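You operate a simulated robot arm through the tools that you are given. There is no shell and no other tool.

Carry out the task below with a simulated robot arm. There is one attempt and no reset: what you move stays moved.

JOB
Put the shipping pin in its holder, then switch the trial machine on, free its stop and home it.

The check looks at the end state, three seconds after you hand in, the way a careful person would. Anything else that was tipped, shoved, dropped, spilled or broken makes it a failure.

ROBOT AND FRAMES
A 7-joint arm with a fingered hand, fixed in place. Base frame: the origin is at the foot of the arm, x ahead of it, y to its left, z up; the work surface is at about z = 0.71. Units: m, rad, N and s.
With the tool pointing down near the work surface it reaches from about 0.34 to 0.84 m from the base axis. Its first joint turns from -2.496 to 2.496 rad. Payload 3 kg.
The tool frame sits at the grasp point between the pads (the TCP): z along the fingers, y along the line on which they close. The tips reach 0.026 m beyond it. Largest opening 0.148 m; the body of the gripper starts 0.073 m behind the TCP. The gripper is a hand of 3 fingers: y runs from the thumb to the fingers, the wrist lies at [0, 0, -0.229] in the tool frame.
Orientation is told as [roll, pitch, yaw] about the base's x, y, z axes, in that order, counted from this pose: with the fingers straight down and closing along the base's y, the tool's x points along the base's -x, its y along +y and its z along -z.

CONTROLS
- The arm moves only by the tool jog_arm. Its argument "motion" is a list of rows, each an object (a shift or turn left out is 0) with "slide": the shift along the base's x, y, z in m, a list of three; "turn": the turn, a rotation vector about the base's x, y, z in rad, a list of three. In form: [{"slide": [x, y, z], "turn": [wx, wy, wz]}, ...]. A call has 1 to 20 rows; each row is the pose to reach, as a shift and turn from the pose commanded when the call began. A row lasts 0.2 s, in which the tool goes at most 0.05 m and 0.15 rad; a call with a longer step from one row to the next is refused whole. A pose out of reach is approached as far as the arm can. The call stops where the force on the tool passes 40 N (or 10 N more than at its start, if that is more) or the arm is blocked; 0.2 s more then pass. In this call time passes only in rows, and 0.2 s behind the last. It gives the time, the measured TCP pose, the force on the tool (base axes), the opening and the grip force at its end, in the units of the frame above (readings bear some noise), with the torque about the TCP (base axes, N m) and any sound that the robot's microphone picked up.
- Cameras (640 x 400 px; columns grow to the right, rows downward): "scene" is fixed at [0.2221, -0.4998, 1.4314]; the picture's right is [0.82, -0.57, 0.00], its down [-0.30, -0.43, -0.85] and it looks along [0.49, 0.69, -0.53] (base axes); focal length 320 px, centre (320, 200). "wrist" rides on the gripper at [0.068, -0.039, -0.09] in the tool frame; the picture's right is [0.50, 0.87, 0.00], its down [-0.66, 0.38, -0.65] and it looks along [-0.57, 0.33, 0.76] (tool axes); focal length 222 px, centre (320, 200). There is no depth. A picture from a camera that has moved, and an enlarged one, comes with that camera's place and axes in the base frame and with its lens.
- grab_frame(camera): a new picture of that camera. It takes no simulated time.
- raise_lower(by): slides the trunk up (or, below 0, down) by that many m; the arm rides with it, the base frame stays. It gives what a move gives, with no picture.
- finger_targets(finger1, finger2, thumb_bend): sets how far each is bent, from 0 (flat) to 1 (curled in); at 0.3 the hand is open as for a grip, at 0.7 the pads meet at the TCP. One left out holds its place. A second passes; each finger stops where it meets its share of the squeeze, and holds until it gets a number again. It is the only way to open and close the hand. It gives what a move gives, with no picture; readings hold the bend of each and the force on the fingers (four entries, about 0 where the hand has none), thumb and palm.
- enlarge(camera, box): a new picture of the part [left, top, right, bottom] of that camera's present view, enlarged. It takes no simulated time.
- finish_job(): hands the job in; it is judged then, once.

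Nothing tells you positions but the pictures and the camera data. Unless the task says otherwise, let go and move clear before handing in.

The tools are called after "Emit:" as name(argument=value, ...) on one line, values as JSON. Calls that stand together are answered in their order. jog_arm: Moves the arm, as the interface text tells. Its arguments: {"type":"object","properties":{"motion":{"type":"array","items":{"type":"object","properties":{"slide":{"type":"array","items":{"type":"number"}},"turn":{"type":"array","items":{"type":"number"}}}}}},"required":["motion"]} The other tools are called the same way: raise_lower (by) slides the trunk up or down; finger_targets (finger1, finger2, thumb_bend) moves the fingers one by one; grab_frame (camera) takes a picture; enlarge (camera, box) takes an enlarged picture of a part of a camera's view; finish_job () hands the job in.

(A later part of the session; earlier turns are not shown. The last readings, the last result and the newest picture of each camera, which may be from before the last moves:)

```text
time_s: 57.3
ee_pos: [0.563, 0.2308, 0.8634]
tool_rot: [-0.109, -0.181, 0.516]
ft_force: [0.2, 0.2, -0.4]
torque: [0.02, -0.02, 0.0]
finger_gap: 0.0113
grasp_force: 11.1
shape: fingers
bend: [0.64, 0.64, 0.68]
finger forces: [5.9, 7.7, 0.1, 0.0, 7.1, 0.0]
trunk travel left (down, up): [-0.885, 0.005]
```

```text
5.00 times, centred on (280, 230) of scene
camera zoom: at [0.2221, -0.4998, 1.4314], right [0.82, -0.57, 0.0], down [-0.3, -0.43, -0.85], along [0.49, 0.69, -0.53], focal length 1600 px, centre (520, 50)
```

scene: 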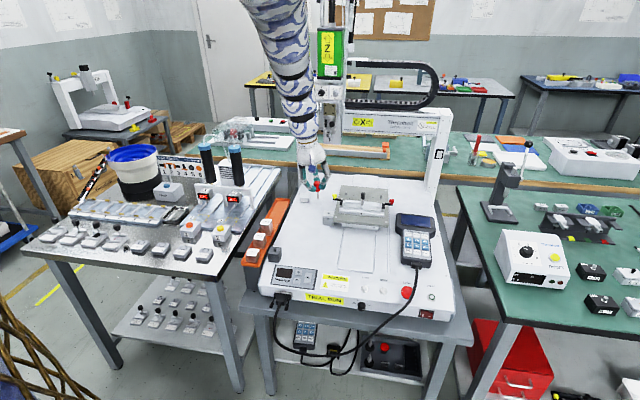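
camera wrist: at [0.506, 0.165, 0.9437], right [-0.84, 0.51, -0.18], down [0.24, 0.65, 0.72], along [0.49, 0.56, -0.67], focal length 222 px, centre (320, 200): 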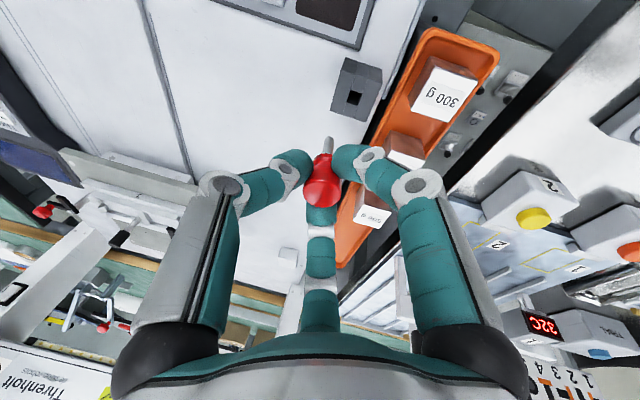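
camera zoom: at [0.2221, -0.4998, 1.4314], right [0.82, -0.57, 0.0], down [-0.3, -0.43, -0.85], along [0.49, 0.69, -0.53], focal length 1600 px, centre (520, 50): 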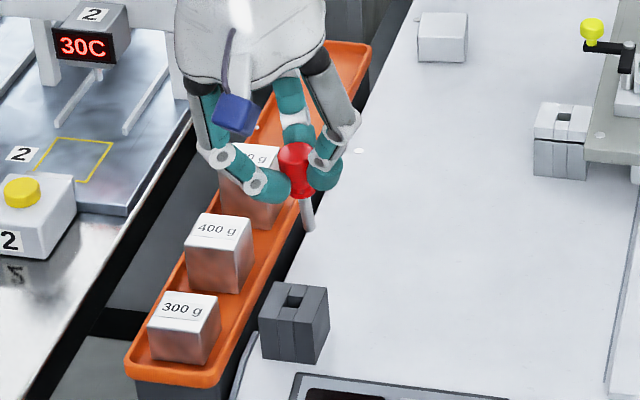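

Emit:
enlarge(camera="wrist", box=[272, 50, 400, 220])

Emit:
enlarge(camera="scene", box=[262, 210, 310, 265])

```text
2.35 times, centred on (336, 135) of wrist
camera zoom: at [0.506, 0.165, 0.9437], right [-0.84, 0.51, -0.18], down [0.24, 0.65, 0.72], along [0.49, 0.56, -0.67], focal length 523 px, centre (282, 353)
```

zoom: 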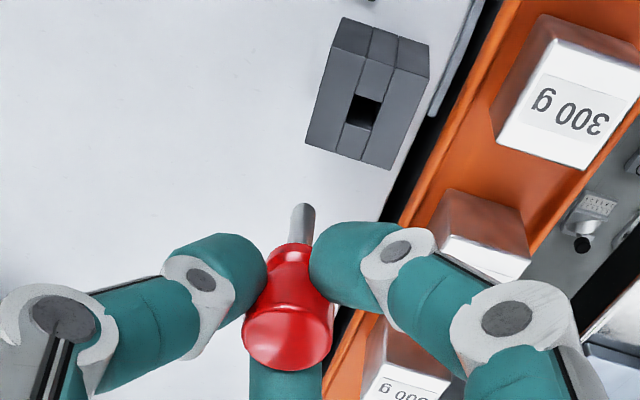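

```text
7.27 times, centred on (286, 238) of scene
camera zoom: at [0.2221, -0.4998, 1.4314], right [0.82, -0.57, 0.0], down [-0.3, -0.43, -0.85], along [0.49, 0.69, -0.53], focal length 2327 px, centre (567, -73)
```

zoom: 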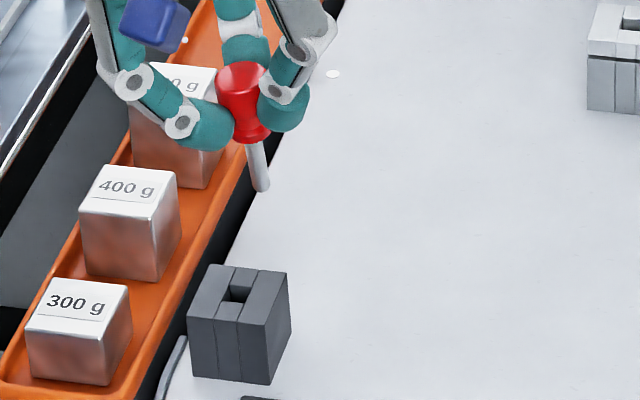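

Emit:
jog_arm(motion=[{"slide": [-0.0115, -0.0037, 0], "turn": [0.06, 0.045, 0]}])

Emit:
enlarge(camera="wrist", box=[272, 70, 400, 220])

Emit:
enlarge(camera="scene", box=[256, 205, 304, 265])

```text
time_s: 57.7
ee_pos: [0.5506, 0.2257, 0.8632]
tool_rot: [-0.033, -0.169, 0.503]
ft_force: [0.4, -0.1, -1.1]
torque: [0.01, 0.02, -0.01]
finger_gap: 0.0113
grasp_force: 10.7
shape: fingers
bend: [0.64, 0.64, 0.68]
finger forces: [6.0, 7.8, 0.0, 0.1, 7.1, 0.0]
trunk travel left (down, up): [-0.885, 0.005]
```

```text
2.67 times, centred on (336, 145) of wrist
camera zoom: at [0.4976, 0.1556, 0.9421], right [-0.85, 0.52, -0.11], down [0.28, 0.61, 0.74], along [0.46, 0.6, -0.66], focal length 592 px, centre (277, 347)
```

zoom: 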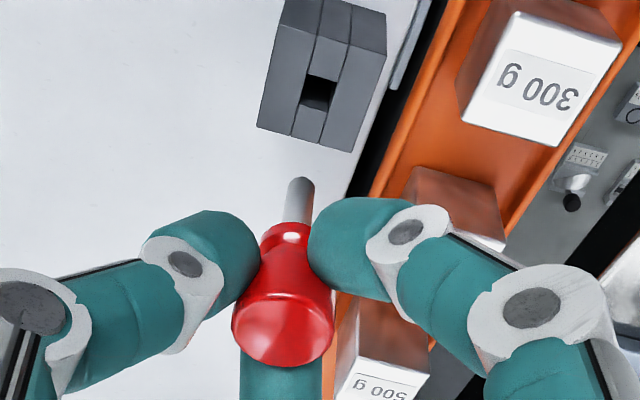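

```text
6.67 times, centred on (280, 235) of scene
camera zoom: at [0.2221, -0.4998, 1.4314], right [0.82, -0.57, 0.0], down [-0.3, -0.43, -0.85], along [0.49, 0.69, -0.53], focal length 2133 px, centre (587, -33)
```

zoom: 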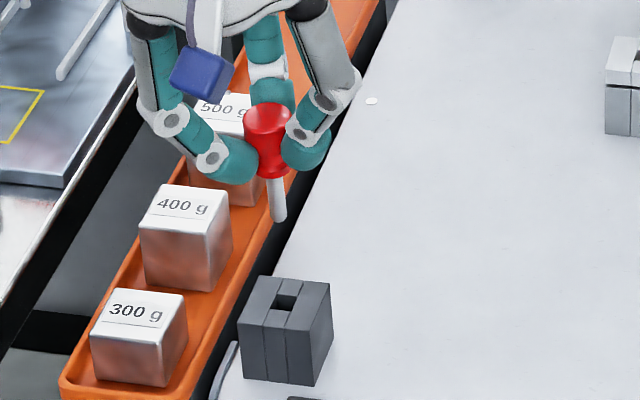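

Emit:
jog_arm(motion=[{"slide": [0.0012, 0.0028, -0.02]}, {"slide": [0.0012, 0.0028, -0.042]}])

Emit:
enlarge(camera="wrist", box=[280, 90, 376, 210])

Emit:
enlarge(camera="scene", box=[260, 220, 300, 265])

```text
time_s: 58.3
ee_pos: [0.5534, 0.2298, 0.8232]
tool_rot: [-0.03, -0.171, 0.501]
ft_force: [0.1, 1.2, -0.3]
torque: [-0.05, 0.01, 0.0]
finger_gap: 0.0108
grasp_force: 10.2
shape: fingers
bend: [0.64, 0.64, 0.68]
finger forces: [6.0, 7.7, 0.0, 0.0, 6.9, 0.0]
trunk travel left (down, up): [-0.885, 0.005]
```

```text
3.33 times, centred on (328, 150) of wrist
camera zoom: at [0.4995, 0.1591, 0.9018], right [-0.84, 0.52, -0.11], down [0.28, 0.61, 0.74], along [0.46, 0.6, -0.66], focal length 740 px, centre (293, 367)
```

zoom: 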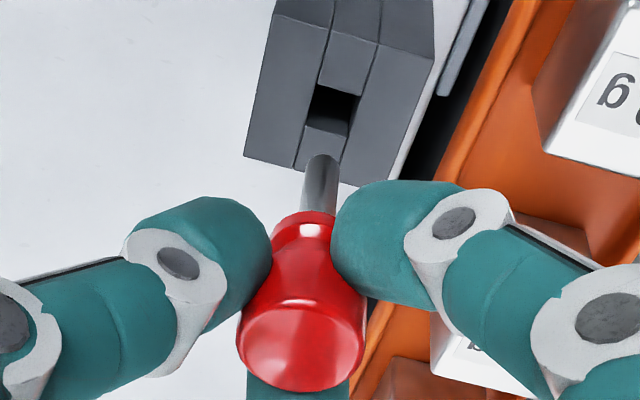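

```text
8.89 times, centred on (280, 242) of scene
camera zoom: at [0.2221, -0.4998, 1.4314], right [0.82, -0.57, 0.0], down [-0.3, -0.43, -0.85], along [0.49, 0.69, -0.53], focal length 2844 px, centre (676, -178)
```

zoom: 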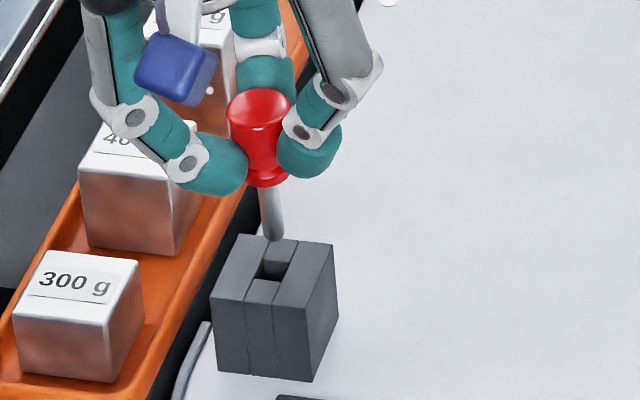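

Emit:
jog_arm(motion=[{"slide": [0, 0, -0.006]}, {"slide": [0, 0, -0.012]}])

Emit:
enlarge(camera="wrist", box=[288, 100, 368, 200])

Emit:
enlarge(camera="scene", box=[262, 228, 294, 260])

```text
time_s: 58.9
ee_pos: [0.5522, 0.2303, 0.8129]
tool_rot: [-0.033, -0.172, 0.503]
ft_force: [-0.6, -0.2, 21.3]
torque: [0.07, -0.04, 0.02]
finger_gap: 0.0095
grasp_force: 15.6
shape: fingers
bend: [0.64, 0.63, 0.69]
finger forces: [10.8, 10.1, 0.1, 0.0, 10.0, 0.0]
trunk travel left (down, up): [-0.885, 0.005]
```

```text
4.00 times, centred on (328, 150) of wrist
camera zoom: at [0.4993, 0.1584, 0.8904], right [-0.84, 0.52, -0.11], down [0.28, 0.61, 0.74], along [0.46, 0.6, -0.66], focal length 888 px, centre (288, 400)
```

zoom: 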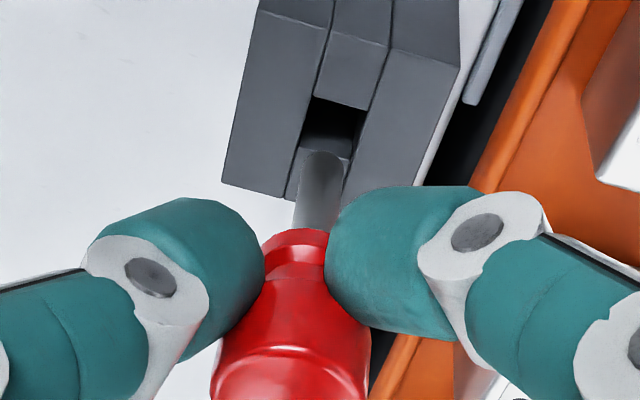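

```text
12.50 times, centred on (278, 244) of scene
camera zoom: at [0.2221, -0.4998, 1.4314], right [0.82, -0.57, 0.0], down [-0.3, -0.43, -0.85], along [0.49, 0.69, -0.53], focal length 4000 px, centre (845, -350)
```

zoom: 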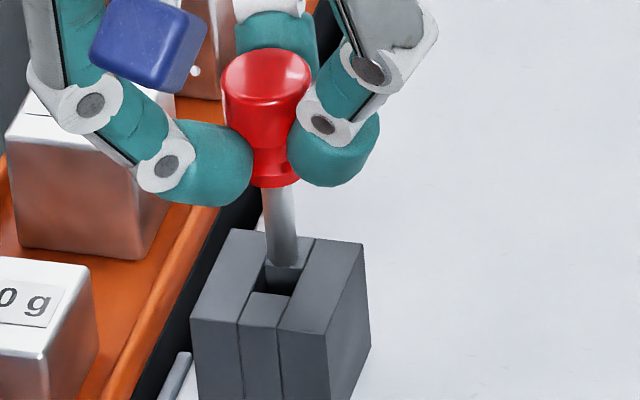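

The tip touched down just behind the hole. Both views say it needs to go about 5.5 mm toward the machine front, so I'll lift a little, shift and look again.

Emit:
jog_arm(motion=[{"slide": [0, 0, 0.006]}, {"slide": [-0.004, -0.004, 0.006]}])

Emit:
enlarge(camera="wrist", box=[288, 100, 368, 200])

Emit:
enlarge(camera="scene", box=[262, 228, 294, 260])

```text
time_s: 59.5
ee_pos: [0.5489, 0.2251, 0.8152]
tool_rot: [-0.033, -0.17, 0.503]
ft_force: [-0.4, -0.6, -0.5]
torque: [0.0, 0.01, -0.03]
finger_gap: 0.0103
grasp_force: 10.0
shape: fingers
bend: [0.64, 0.63, 0.68]
finger forces: [6.4, 7.8, 0.0, 0.1, 7.0, 0.0]
trunk travel left (down, up): [-0.885, 0.005]
```

```text
4.00 times, centred on (328, 150) of wrist
camera zoom: at [0.4955, 0.1545, 0.8937], right [-0.84, 0.52, -0.11], down [0.28, 0.61, 0.74], along [0.46, 0.6, -0.66], focal length 888 px, centre (288, 400)
```

zoom: 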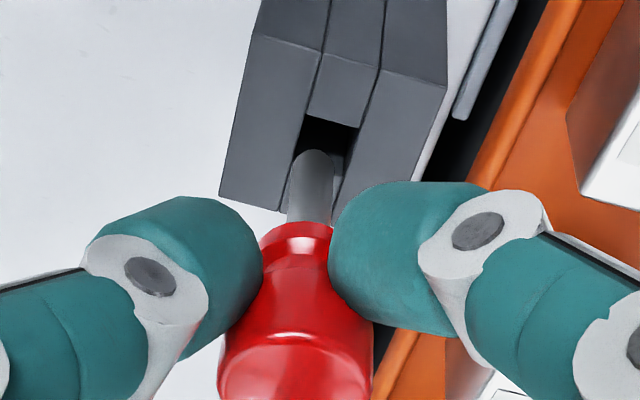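

```text
12.50 times, centred on (278, 244) of scene
camera zoom: at [0.2221, -0.4998, 1.4314], right [0.82, -0.57, 0.0], down [-0.3, -0.43, -0.85], along [0.49, 0.69, -0.53], focal length 4000 px, centre (845, -350)
```

zoom: 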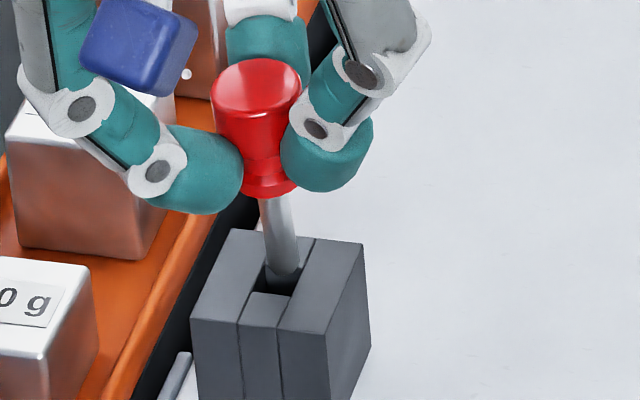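

Emit:
jog_arm(motion=[{"slide": [0.0005, 0.0006, 0], "turn": [0.019, 0.027, 0]}])

Emit:
jog_arm(motion=[{"slide": [0, 0, -0.004]}, {"slide": [0, 0, -0.008]}])

Emit:
enlarge(camera="wrist", box=[288, 100, 368, 200])

Emit:
enlarge(camera="scene", box=[262, 228, 294, 260])

```text
time_s: 59.9
ee_pos: [0.5488, 0.2261, 0.8149]
tool_rot: [-0.004, -0.156, 0.5]
ft_force: [0.0, 0.7, 0.1]
torque: [0.0, -0.01, 0.0]
finger_gap: 0.0105
grasp_force: 10.7
shape: fingers
bend: [0.64, 0.63, 0.68]
finger forces: [6.4, 7.8, 0.0, 0.1, 6.9, 0.0]
trunk travel left (down, up): [-0.885, 0.005]
```

```text
time_s: 60.5
ee_pos: [0.5488, 0.2257, 0.8054]
tool_rot: [-0.002, -0.153, 0.5]
ft_force: [-0.5, 0.4, 0.0]
torque: [0.02, 0.02, 0.02]
finger_gap: 0.0054
grasp_force: 9.2
shape: fingers
bend: [0.66, 0.64, 0.69]
finger forces: [6.0, 7.3, 0.0, 0.0, 4.9, 0.0]
trunk travel left (down, up): [-0.885, 0.005]
```

```text
4.00 times, centred on (328, 150) of wrist
camera zoom: at [0.4983, 0.1538, 0.8844], right [-0.85, 0.52, -0.08], down [0.3, 0.6, 0.75], along [0.44, 0.61, -0.66], focal length 888 px, centre (288, 400)
```

zoom: 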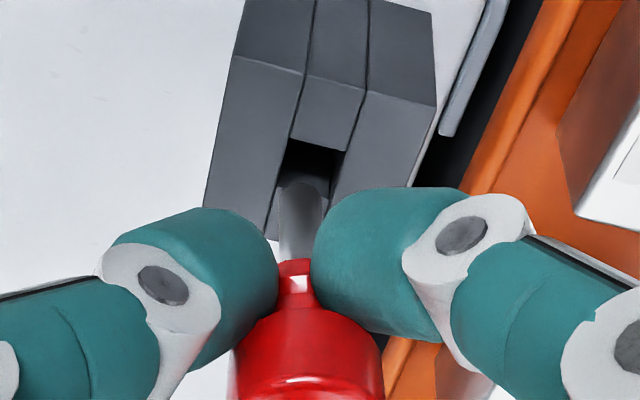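

```text
12.50 times, centred on (278, 244) of scene
camera zoom: at [0.2221, -0.4998, 1.4314], right [0.82, -0.57, 0.0], down [-0.3, -0.43, -0.85], along [0.49, 0.69, -0.53], focal length 4000 px, centre (845, -350)
```

zoom: 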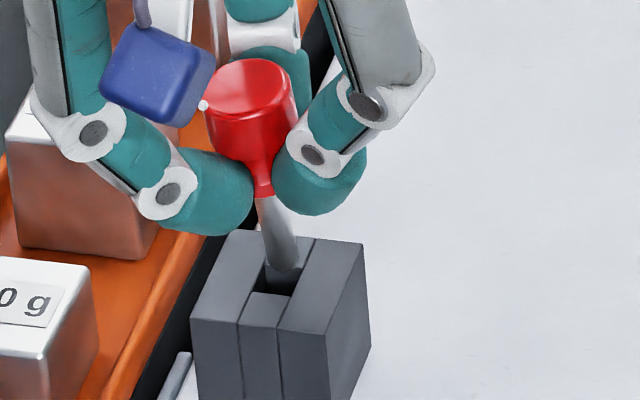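

The tip caught on the hole's back edge and the pin slid up in the grip, so the fingers are now around its neck. I'll lift a few millimetres and re-measure.

Emit:
jog_arm(motion=[{"slide": [0, 0, 0.006]}])

Emit:
enlarge(camera="wrist", box=[280, 90, 376, 210])

Emit:
enlarge(camera="scene", box=[260, 222, 296, 262])

```text
time_s: 60.9
ee_pos: [0.5505, 0.228, 0.8131]
tool_rot: [-0.003, -0.157, 0.5]
ft_force: [0.8, 0.3, 0.1]
torque: [0.02, -0.03, 0.02]
finger_gap: 0.0054
grasp_force: 9.0
shape: fingers
bend: [0.66, 0.64, 0.69]
finger forces: [5.8, 7.3, 0.0, 0.1, 5.0, 0.0]
trunk travel left (down, up): [-0.885, 0.005]
```

```text
3.33 times, centred on (328, 150) of wrist
camera zoom: at [0.4983, 0.1544, 0.8914], right [-0.85, 0.52, -0.08], down [0.3, 0.6, 0.75], along [0.44, 0.61, -0.66], focal length 740 px, centre (293, 367)
```

zoom: 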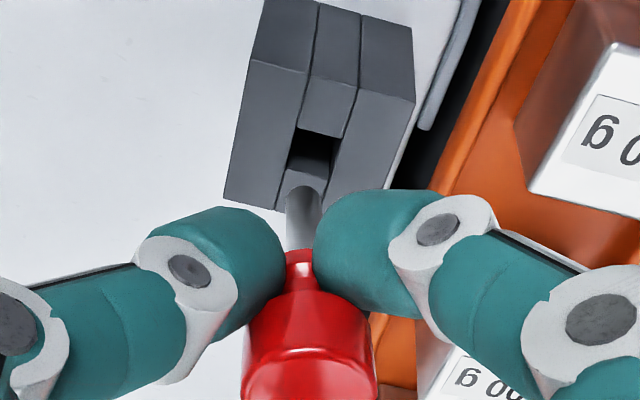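

```text
10.00 times, centred on (278, 242) of scene
camera zoom: at [0.2221, -0.4998, 1.4314], right [0.82, -0.57, 0.0], down [-0.3, -0.43, -0.85], along [0.49, 0.69, -0.53], focal length 3200 px, centre (740, -220)
```

zoom: 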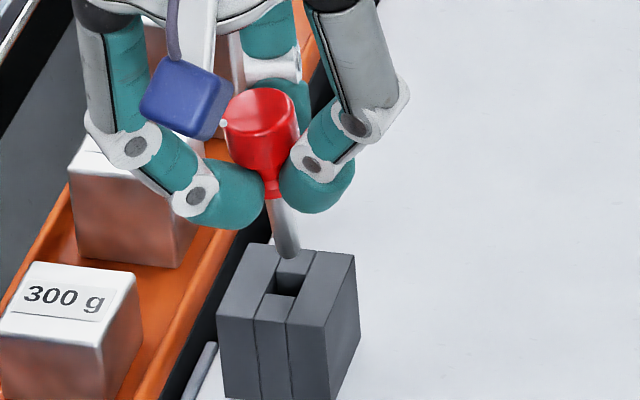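

Emit:
jog_arm(motion=[{"slide": [0.0003, -0.002, 0.004], "turn": [-0.0035, 0.048, 0]}, {"slide": [0.0006, -0.0038, 0.004], "turn": [-0.007, 0.096, 0]}])

Emit:
enlarge(camera="wrist", box=[280, 90, 376, 210])

Emit:
enlarge(camera="scene", box=[260, 222, 296, 262])

```text
time_s: 61.5
ee_pos: [0.5511, 0.2234, 0.8185]
tool_rot: [0.038, -0.069, 0.493]
ft_force: [0.0, 0.0, -0.5]
torque: [0.0, -0.02, 0.04]
finger_gap: 0.0058
grasp_force: 9.1
shape: fingers
bend: [0.66, 0.64, 0.69]
finger forces: [5.7, 7.2, 0.0, 0.1, 4.8, 0.0]
trunk travel left (down, up): [-0.885, 0.005]
```

```text
3.33 times, centred on (328, 150) of wrist
camera zoom: at [0.5075, 0.1505, 0.9017], right [-0.85, 0.53, 0.0], down [0.37, 0.6, 0.71], along [0.37, 0.61, -0.7], focal length 740 px, centre (293, 367)
```

zoom: 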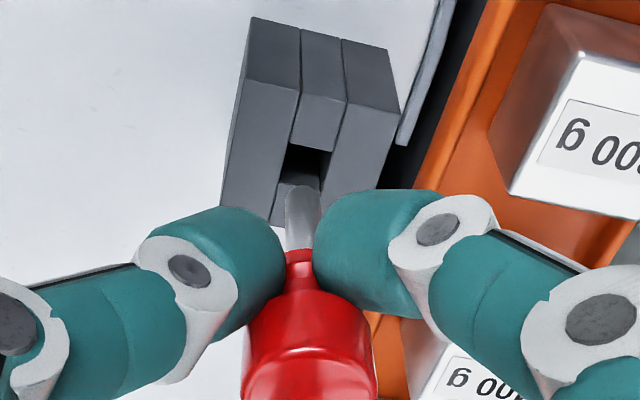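

```text
10.00 times, centred on (278, 242) of scene
camera zoom: at [0.2221, -0.4998, 1.4314], right [0.82, -0.57, 0.0], down [-0.3, -0.43, -0.85], along [0.49, 0.69, -0.53], focal length 3200 px, centre (740, -220)
```

zoom: 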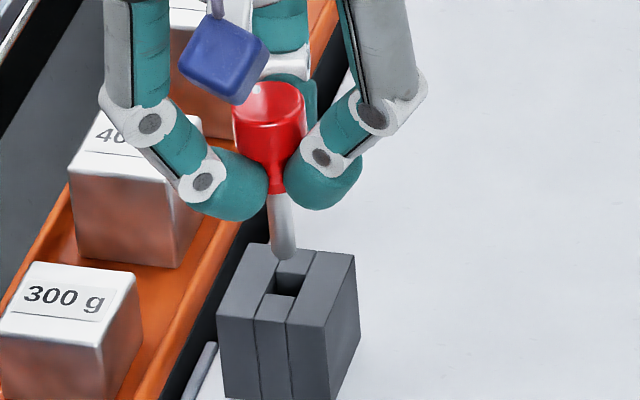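

Both views now show the pin vertical and within about 1 mm of the hole. I'll go down in small steps and watch the force.

Emit:
jog_arm(motion=[{"slide": [-0.001, -0.0005, -0.004]}, {"slide": [-0.001, -0.0005, -0.008]}])

Emit:
jog_arm(motion=[{"slide": [0, 0, -0.004]}])

Emit:
enlarge(camera="wrist", box=[280, 90, 376, 210])

Emit:
enlarge(camera="scene", box=[260, 222, 296, 262])

```text
time_s: 62.1
ee_pos: [0.5488, 0.2224, 0.8104]
tool_rot: [0.038, -0.069, 0.495]
ft_force: [0.3, 0.9, 0.0]
torque: [-0.04, 0.0, -0.01]
finger_gap: 0.0055
grasp_force: 8.7
shape: fingers
bend: [0.66, 0.64, 0.69]
finger forces: [5.6, 7.2, 0.0, 0.0, 4.7, 0.1]
trunk travel left (down, up): [-0.885, 0.005]
```

```text
time_s: 62.5
ee_pos: [0.5491, 0.221, 0.8063]
tool_rot: [0.038, -0.069, 0.494]
ft_force: [0.0, -0.3, -0.8]
torque: [-0.05, -0.01, -0.01]
finger_gap: 0.0056
grasp_force: 8.8
shape: fingers
bend: [0.66, 0.64, 0.69]
finger forces: [5.8, 7.2, 0.1, 0.0, 4.8, 0.0]
trunk travel left (down, up): [-0.885, 0.005]
```

```text
3.33 times, centred on (328, 150) of wrist
camera zoom: at [0.5053, 0.1489, 0.8892], right [-0.85, 0.52, 0.0], down [0.37, 0.6, 0.71], along [0.37, 0.6, -0.7], focal length 740 px, centre (293, 367)
```

zoom: 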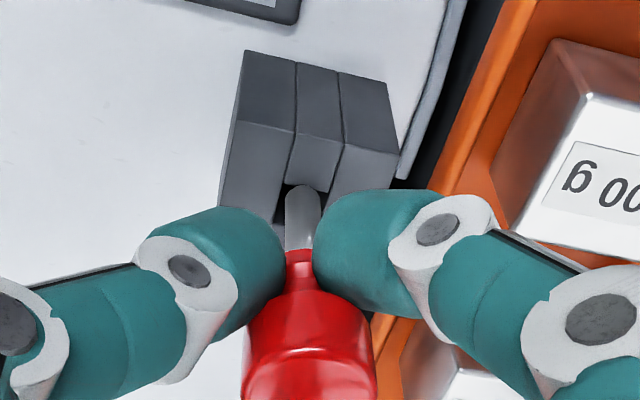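

```text
10.00 times, centred on (278, 242) of scene
camera zoom: at [0.2221, -0.4998, 1.4314], right [0.82, -0.57, 0.0], down [-0.3, -0.43, -0.85], along [0.49, 0.69, -0.53], focal length 3200 px, centre (740, -220)
```

zoom: 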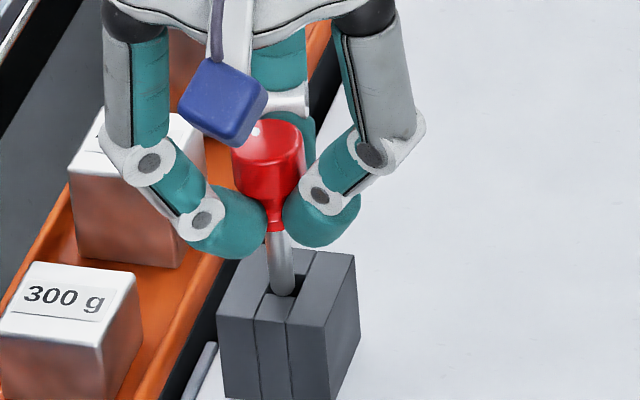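

Emit:
jog_arm(motion=[{"slide": [0.0016, 0.0016, 0.001]}, {"slide": [0.0032, 0.0032, 0.001]}])

Emit:
enlarge(camera="wrist", box=[288, 100, 368, 200])

Emit:
enlarge(camera="scene", box=[262, 228, 294, 260])

```text
time_s: 63.1
ee_pos: [0.5529, 0.2258, 0.8075]
tool_rot: [0.037, -0.068, 0.494]
ft_force: [-0.2, -0.4, 0.1]
torque: [-0.01, 0.0, -0.03]
finger_gap: 0.0053
grasp_force: 8.5
shape: fingers
bend: [0.66, 0.64, 0.69]
finger forces: [5.7, 7.2, 0.0, 0.0, 4.8, 0.0]
trunk travel left (down, up): [-0.885, 0.005]
```

```text
4.00 times, centred on (328, 150) of wrist
camera zoom: at [0.5089, 0.1528, 0.8908], right [-0.85, 0.52, 0.0], down [0.37, 0.6, 0.71], along [0.37, 0.6, -0.7], focal length 888 px, centre (288, 400)
```

zoom: 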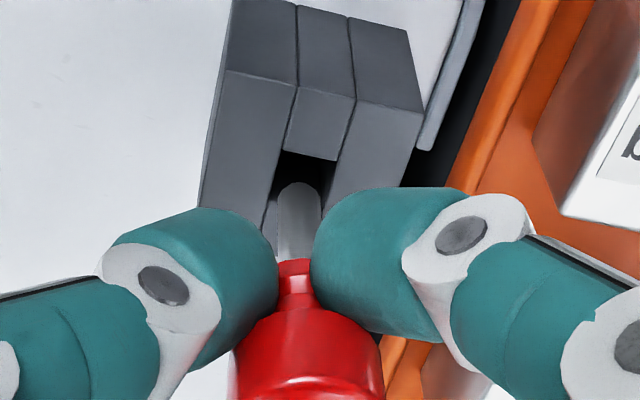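

```text
12.50 times, centred on (278, 244) of scene
camera zoom: at [0.2221, -0.4998, 1.4314], right [0.82, -0.57, 0.0], down [-0.3, -0.43, -0.85], along [0.49, 0.69, -0.53], focal length 4000 px, centre (845, -350)
```

zoom: 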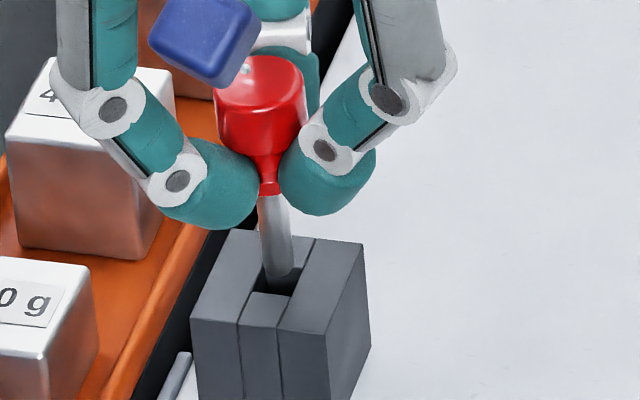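

Emit:
jog_arm(motion=[{"slide": [0.0003, 0.001, -0.003]}, {"slide": [0.0003, 0.001, -0.006]}])

Emit:
enlarge(camera="wrist", box=[288, 100, 368, 200])

Emit:
enlarge(camera="scene", box=[262, 228, 294, 260])

```text
time_s: 63.7
ee_pos: [0.5525, 0.2248, 0.8016]
tool_rot: [0.036, -0.069, 0.494]
ft_force: [0.3, -2.4, 18.9]
torque: [0.01, 0.0, 0.0]
finger_gap: 0.0041
grasp_force: 13.0
shape: fingers
bend: [0.71, 0.64, 0.68]
finger forces: [8.5, 8.7, 0.0, 0.1, 8.7, 0.0]
trunk travel left (down, up): [-0.885, 0.005]
```

```text
4.00 times, centred on (328, 150) of wrist
camera zoom: at [0.5094, 0.1538, 0.8857], right [-0.85, 0.53, 0.0], down [0.37, 0.6, 0.71], along [0.38, 0.6, -0.7], focal length 888 px, centre (288, 400)
```

zoom: 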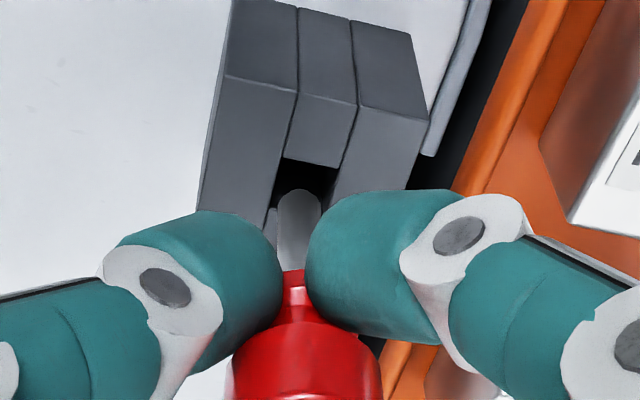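

```text
12.50 times, centred on (278, 244) of scene
camera zoom: at [0.2221, -0.4998, 1.4314], right [0.82, -0.57, 0.0], down [-0.3, -0.43, -0.85], along [0.49, 0.69, -0.53], focal length 4000 px, centre (845, -350)
```

zoom: 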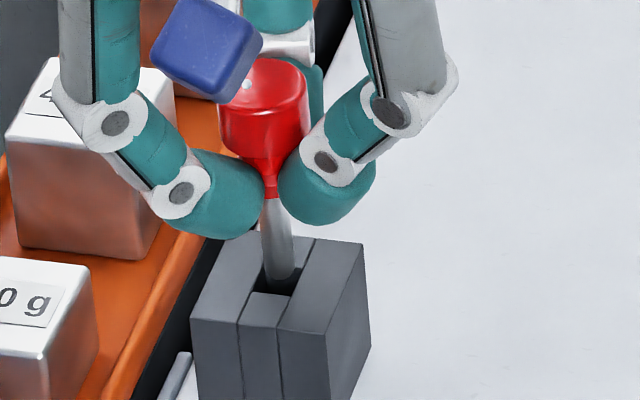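

The contact shows the tip's centre is about 2.6 mm too far back, because I had been judging by its visible edge rather than its centre. I'll lift slightly and shift toward the front.

Emit:
jog_arm(motion=[{"slide": [0, 0, 0.003]}, {"slide": [-0.0024, -0.0014, 0.003]}])

Emit:
enlarge(camera="wrist", box=[288, 100, 368, 200])

Emit:
enlarge(camera="scene", box=[262, 228, 294, 260])

```text
time_s: 64.3
ee_pos: [0.5502, 0.2259, 0.8031]
tool_rot: [0.036, -0.068, 0.495]
ft_force: [0.4, 0.6, 2.4]
torque: [0.05, -0.02, 0.01]
finger_gap: 0.0049
grasp_force: 9.2
shape: fingers
bend: [0.66, 0.64, 0.69]
finger forces: [5.3, 7.5, 0.0, 0.1, 5.5, 0.0]
trunk travel left (down, up): [-0.885, 0.005]
```

```text
4.00 times, centred on (328, 150) of wrist
camera zoom: at [0.5063, 0.1532, 0.887], right [-0.85, 0.52, 0.0], down [0.37, 0.6, 0.71], along [0.37, 0.6, -0.7], focal length 888 px, centre (288, 400)
```

zoom: 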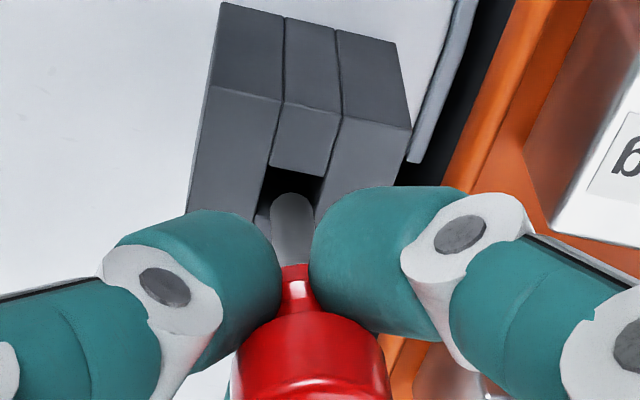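

```text
12.50 times, centred on (278, 244) of scene
camera zoom: at [0.2221, -0.4998, 1.4314], right [0.82, -0.57, 0.0], down [-0.3, -0.43, -0.85], along [0.49, 0.69, -0.53], focal length 4000 px, centre (845, -350)
```

zoom: 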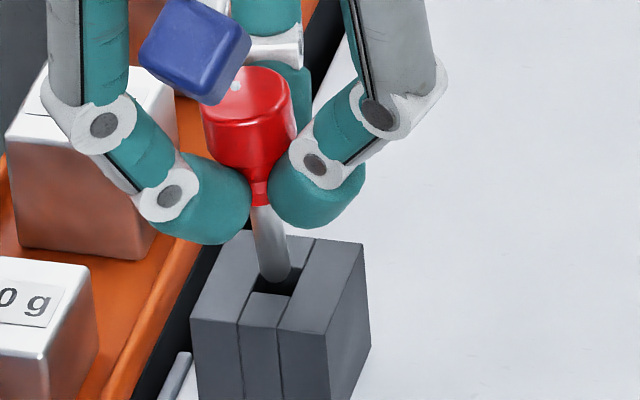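

Emit:
jog_arm(motion=[{"slide": [0, 0, 0.005]}])

Emit:
enlarge(camera="wrist", box=[288, 100, 368, 200])

Emit:
enlarge(camera="scene", box=[262, 228, 294, 260])

```text
time_s: 64.7
ee_pos: [0.5495, 0.2262, 0.8071]
tool_rot: [0.037, -0.068, 0.496]
ft_force: [-0.8, -0.4, -0.9]
torque: [0.0, -0.02, 0.01]
finger_gap: 0.005
grasp_force: 8.5
shape: fingers
bend: [0.66, 0.64, 0.69]
finger forces: [5.5, 6.7, 0.1, 0.1, 5.1, 0.0]
trunk travel left (down, up): [-0.885, 0.005]
```

```text
4.00 times, centred on (328, 150) of wrist
camera zoom: at [0.5064, 0.1534, 0.8915], right [-0.85, 0.52, 0.0], down [0.37, 0.6, 0.71], along [0.37, 0.6, -0.7], focal length 888 px, centre (288, 400)
```

zoom: 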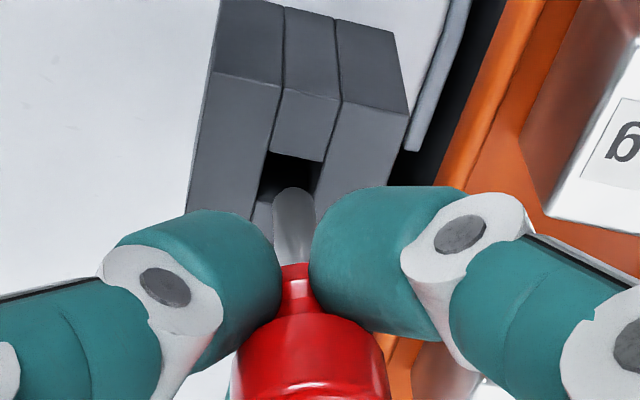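

```text
12.50 times, centred on (278, 244) of scene
camera zoom: at [0.2221, -0.4998, 1.4314], right [0.82, -0.57, 0.0], down [-0.3, -0.43, -0.85], along [0.49, 0.69, -0.53], focal length 4000 px, centre (845, -350)
```

zoom: 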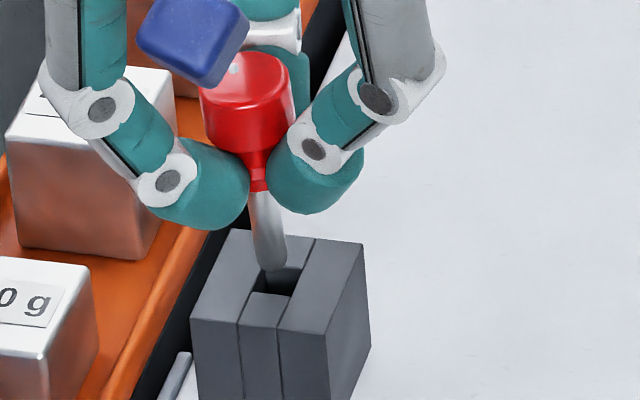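

Emit:
jog_arm(motion=[{"slide": [-0.0013, -0.0015, 0.0]}, {"slide": [-0.0013, -0.0015, -0.004]}, {"slide": [-0.0013, -0.0015, -0.007]}])

Emit:
enlarge(camera="wrist", box=[288, 100, 368, 200])

Emit:
enlarge(camera="scene", box=[262, 228, 294, 260])

```text
time_s: 65.5
ee_pos: [0.5492, 0.2236, 0.8024]
tool_rot: [0.036, -0.07, 0.493]
ft_force: [0.8, -0.2, 12.4]
torque: [0.07, -0.05, 0.01]
finger_gap: 0.0041
grasp_force: 10.5
shape: fingers
bend: [0.66, 0.64, 0.69]
finger forces: [6.8, 8.3, 0.1, 0.0, 6.5, 0.0]
trunk travel left (down, up): [-0.885, 0.005]
```

```text
4.00 times, centred on (328, 150) of wrist
camera zoom: at [0.5056, 0.151, 0.8859], right [-0.85, 0.52, 0.0], down [0.37, 0.6, 0.71], along [0.38, 0.6, -0.7], focal length 888 px, centre (288, 400)
```

zoom: 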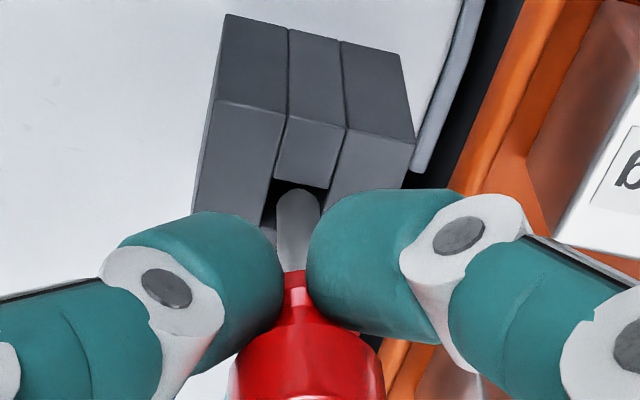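

```text
12.50 times, centred on (278, 244) of scene
camera zoom: at [0.2221, -0.4998, 1.4314], right [0.82, -0.57, 0.0], down [-0.3, -0.43, -0.85], along [0.49, 0.69, -0.53], focal length 4000 px, centre (845, -350)
```

zoom: 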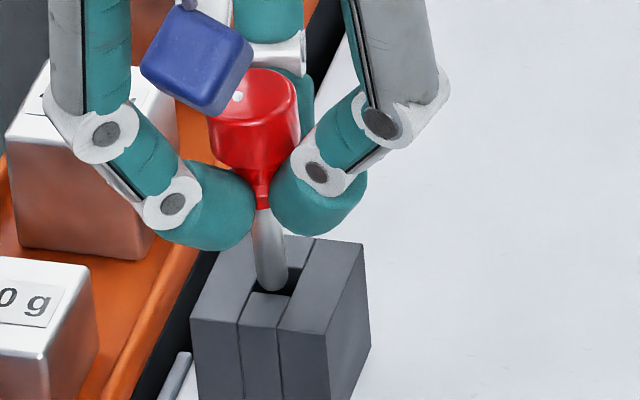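

Emit:
jog_arm(motion=[{"slide": [0, 0, 0.002]}, {"slide": [0.0008, -0.0004, 0.002]}, {"slide": [0.0008, -0.0004, 0.0]}, {"slide": [0.0008, -0.0004, -0.001]}])

Emit:
enlarge(camera="scene", box=[262, 228, 294, 260])

```text
time_s: 66.5
ee_pos: [0.5499, 0.2227, 0.8006]
tool_rot: [0.038, -0.069, 0.493]
ft_force: [1.4, 0.7, 16.9]
torque: [0.1, -0.05, 0.0]
finger_gap: 0.0039
grasp_force: 11.3
shape: fingers
bend: [0.71, 0.64, 0.68]
finger forces: [7.3, 9.1, 0.0, 0.0, 6.4, 0.0]
trunk travel left (down, up): [-0.885, 0.005]
```

```text
12.50 times, centred on (278, 244) of scene
camera zoom: at [0.2221, -0.4998, 1.4314], right [0.82, -0.57, 0.0], down [-0.3, -0.43, -0.85], along [0.49, 0.69, -0.53], focal length 4000 px, centre (845, -350)
```

zoom: 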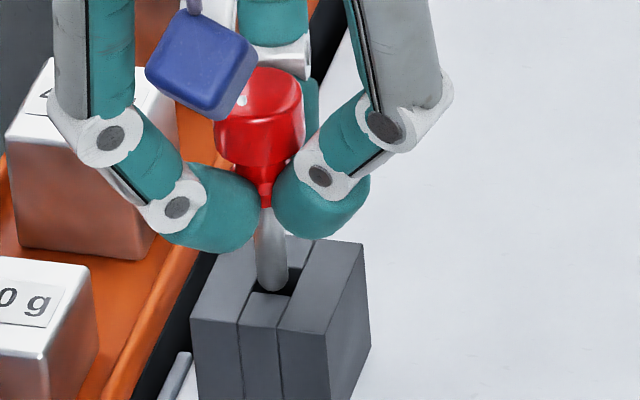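

Emit:
jog_arm(motion=[{"slide": [0, 0, 0.005]}, {"slide": [0.0003, -0.0004, 0.005]}])

Emit:
enlarge(camera="scene", box=[262, 228, 294, 260])

Emit:
enlarge(camera="wrist", box=[288, 120, 352, 200])

```text
time_s: 67.1
ee_pos: [0.5488, 0.2223, 0.8062]
tool_rot: [0.037, -0.069, 0.493]
ft_force: [-0.4, 1.5, -0.3]
torque: [0.02, 0.01, -0.01]
finger_gap: 0.0046
grasp_force: 8.1
shape: fingers
bend: [0.66, 0.64, 0.69]
finger forces: [5.0, 6.6, 0.0, 0.0, 4.6, 0.0]
trunk travel left (down, up): [-0.885, 0.005]
```

```text
12.50 times, centred on (278, 244) of scene
camera zoom: at [0.2221, -0.4998, 1.4314], right [0.82, -0.57, 0.0], down [-0.3, -0.43, -0.85], along [0.49, 0.69, -0.53], focal length 4000 px, centre (845, -350)
```

zoom: 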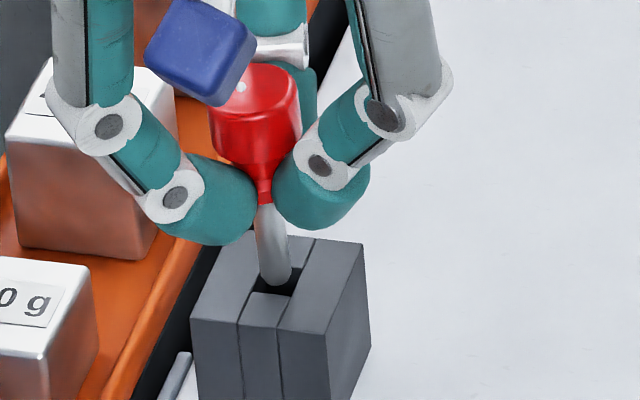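

```text
5.00 times, centred on (320, 160) of wrist
camera zoom: at [0.5061, 0.1499, 0.8889], right [-0.85, 0.52, 0.0], down [0.37, 0.6, 0.71], along [0.37, 0.6, -0.7], focal length 1111 px, centre (320, 400)
```

zoom: 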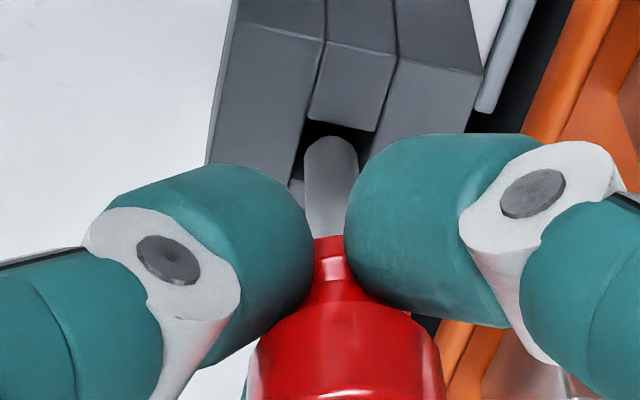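

Emit:
jog_arm(motion=[{"slide": [0.0007, 0.0007, 0.0]}, {"slide": [0.0007, 0.0007, -0.003]}])

Emit:
enlarge(camera="scene", box=[262, 228, 294, 260])

Emit:
enlarge(camera="wrist", box=[288, 120, 352, 200])

```text
time_s: 67.7
ee_pos: [0.5503, 0.2233, 0.804]
tool_rot: [0.036, -0.07, 0.494]
ft_force: [0.5, 0.9, -0.3]
torque: [0.0, 0.0, 0.01]
finger_gap: 0.0046
grasp_force: 7.9
shape: fingers
bend: [0.66, 0.64, 0.69]
finger forces: [5.1, 6.6, 0.0, 0.0, 4.6, 0.0]
trunk travel left (down, up): [-0.885, 0.005]
```

```text
12.50 times, centred on (278, 244) of scene
camera zoom: at [0.2221, -0.4998, 1.4314], right [0.82, -0.57, 0.0], down [-0.3, -0.43, -0.85], along [0.49, 0.69, -0.53], focal length 4000 px, centre (845, -350)
```

zoom: 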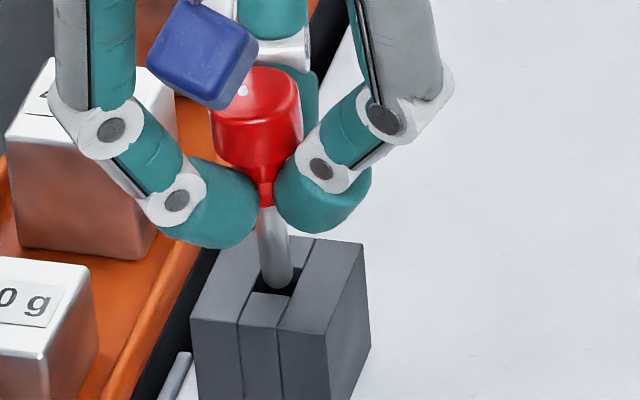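

```text
5.00 times, centred on (320, 160) of wrist
camera zoom: at [0.5071, 0.1512, 0.8865], right [-0.85, 0.52, 0.0], down [0.37, 0.6, 0.71], along [0.37, 0.6, -0.7], focal length 1111 px, centre (320, 400)
```

zoom: 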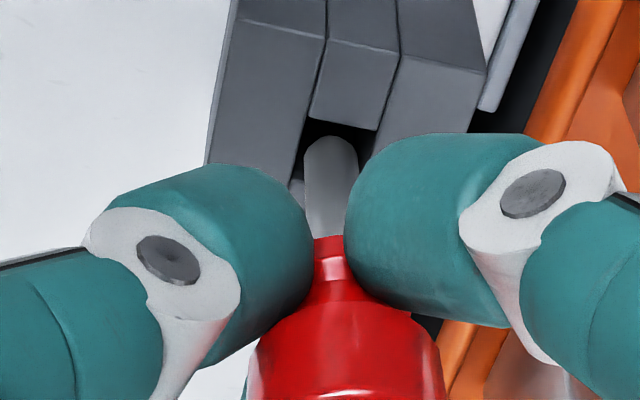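

Emit:
jog_arm(motion=[{"slide": [0, 0, -0.003]}])

Emit:
enlarge(camera="scene", box=[262, 228, 294, 260])

Emit:
enlarge(camera="wrist", box=[288, 120, 352, 200])

```text
time_s: 68.1
ee_pos: [0.5514, 0.2216, 0.7998]
tool_rot: [0.037, -0.067, 0.494]
ft_force: [0.6, -0.6, 0.1]
torque: [0.0, 0.01, 0.05]
finger_gap: 0.0045
grasp_force: 7.8
shape: fingers
bend: [0.66, 0.64, 0.69]
finger forces: [5.1, 6.6, 0.0, 0.1, 4.6, 0.0]
trunk travel left (down, up): [-0.885, 0.005]
```

```text
12.50 times, centred on (278, 244) of scene
camera zoom: at [0.2221, -0.4998, 1.4314], right [0.82, -0.57, 0.0], down [-0.3, -0.43, -0.85], along [0.49, 0.69, -0.53], focal length 4000 px, centre (845, -350)
```

zoom: 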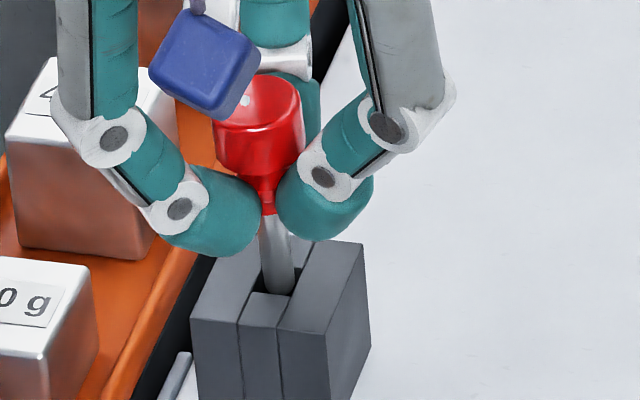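

```text
5.00 times, centred on (320, 160) of wrist
camera zoom: at [0.5075, 0.1514, 0.8836], right [-0.85, 0.52, 0.0], down [0.37, 0.6, 0.71], along [0.37, 0.6, -0.7], focal length 1111 px, centre (320, 400)
```

zoom: 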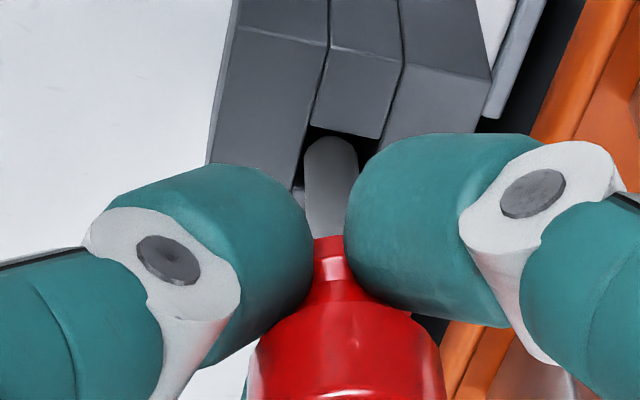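

It's entering the hole with no force. I'll continue down.

Emit:
jog_arm(motion=[{"slide": [0, 0, -0.003]}, {"slide": [0, 0, -0.006]}])

Emit:
enlarge(camera="scene", box=[262, 228, 294, 260])

Emit:
enlarge(camera="wrist", box=[288, 120, 352, 200])

```text
time_s: 68.7
ee_pos: [0.5507, 0.2246, 0.7941]
tool_rot: [0.036, -0.068, 0.494]
ft_force: [0.8, 0.4, 1.0]
torque: [-0.04, -0.04, 0.0]
finger_gap: 0.0045
grasp_force: 8.3
shape: fingers
bend: [0.66, 0.64, 0.69]
finger forces: [5.1, 6.6, 0.0, 0.1, 4.6, 0.1]
trunk travel left (down, up): [-0.885, 0.005]
```

```text
12.50 times, centred on (278, 244) of scene
camera zoom: at [0.2221, -0.4998, 1.4314], right [0.82, -0.57, 0.0], down [-0.3, -0.43, -0.85], along [0.49, 0.69, -0.53], focal length 4000 px, centre (845, -350)
```

zoom: 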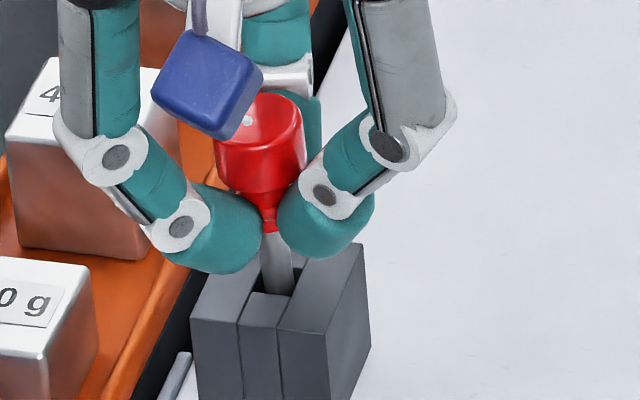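

```text
5.00 times, centred on (320, 160) of wrist
camera zoom: at [0.5076, 0.1517, 0.8777], right [-0.85, 0.52, 0.0], down [0.37, 0.6, 0.71], along [0.37, 0.6, -0.7], focal length 1111 px, centre (320, 400)
```

zoom: 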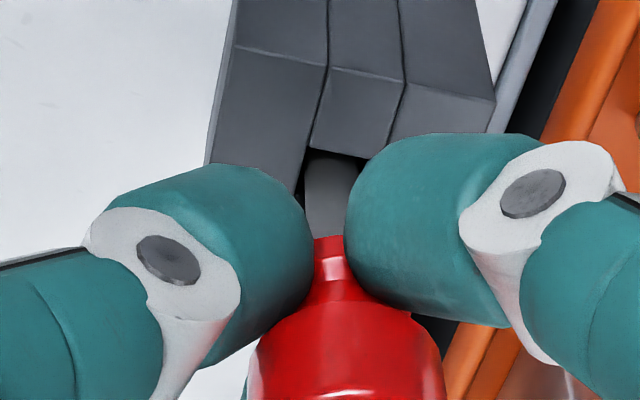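

Emit:
jog_arm(motion=[{"slide": [0, 0, -0.003]}, {"slide": [0, 0, -0.006]}, {"slide": [0, 0, -0.009]}])

Emit:
enlarge(camera="scene", box=[262, 228, 294, 260])

Emit:
enlarge(camera="wrist", box=[280, 110, 376, 230])

```text
time_s: 69.5
ee_pos: [0.5509, 0.2235, 0.7844]
tool_rot: [0.039, -0.067, 0.494]
ft_force: [-0.1, 0.6, 0.1]
torque: [0.01, -0.02, 0.0]
finger_gap: 0.0045
grasp_force: 7.9
shape: fingers
bend: [0.66, 0.64, 0.69]
finger forces: [5.1, 6.6, 0.0, 0.0, 4.6, 0.1]
trunk travel left (down, up): [-0.885, 0.005]
```

```text
12.50 times, centred on (278, 244) of scene
camera zoom: at [0.2221, -0.4998, 1.4314], right [0.82, -0.57, 0.0], down [-0.3, -0.43, -0.85], along [0.49, 0.69, -0.53], focal length 4000 px, centre (845, -350)
```

zoom: 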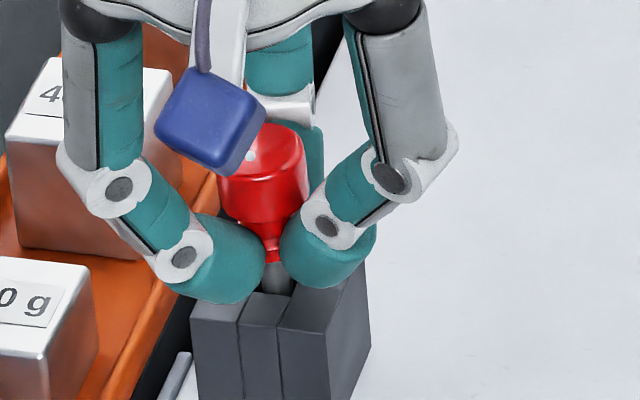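

```text
3.33 times, centred on (328, 170) of wrist
camera zoom: at [0.5074, 0.1515, 0.868], right [-0.85, 0.52, 0.0], down [0.37, 0.6, 0.71], along [0.37, 0.6, -0.7], focal length 740 px, centre (293, 300)
```

zoom: 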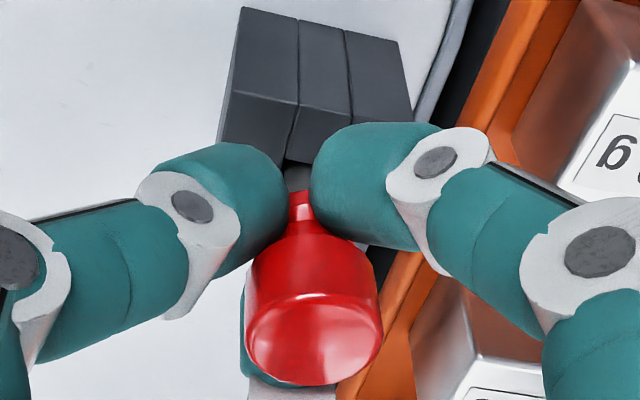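

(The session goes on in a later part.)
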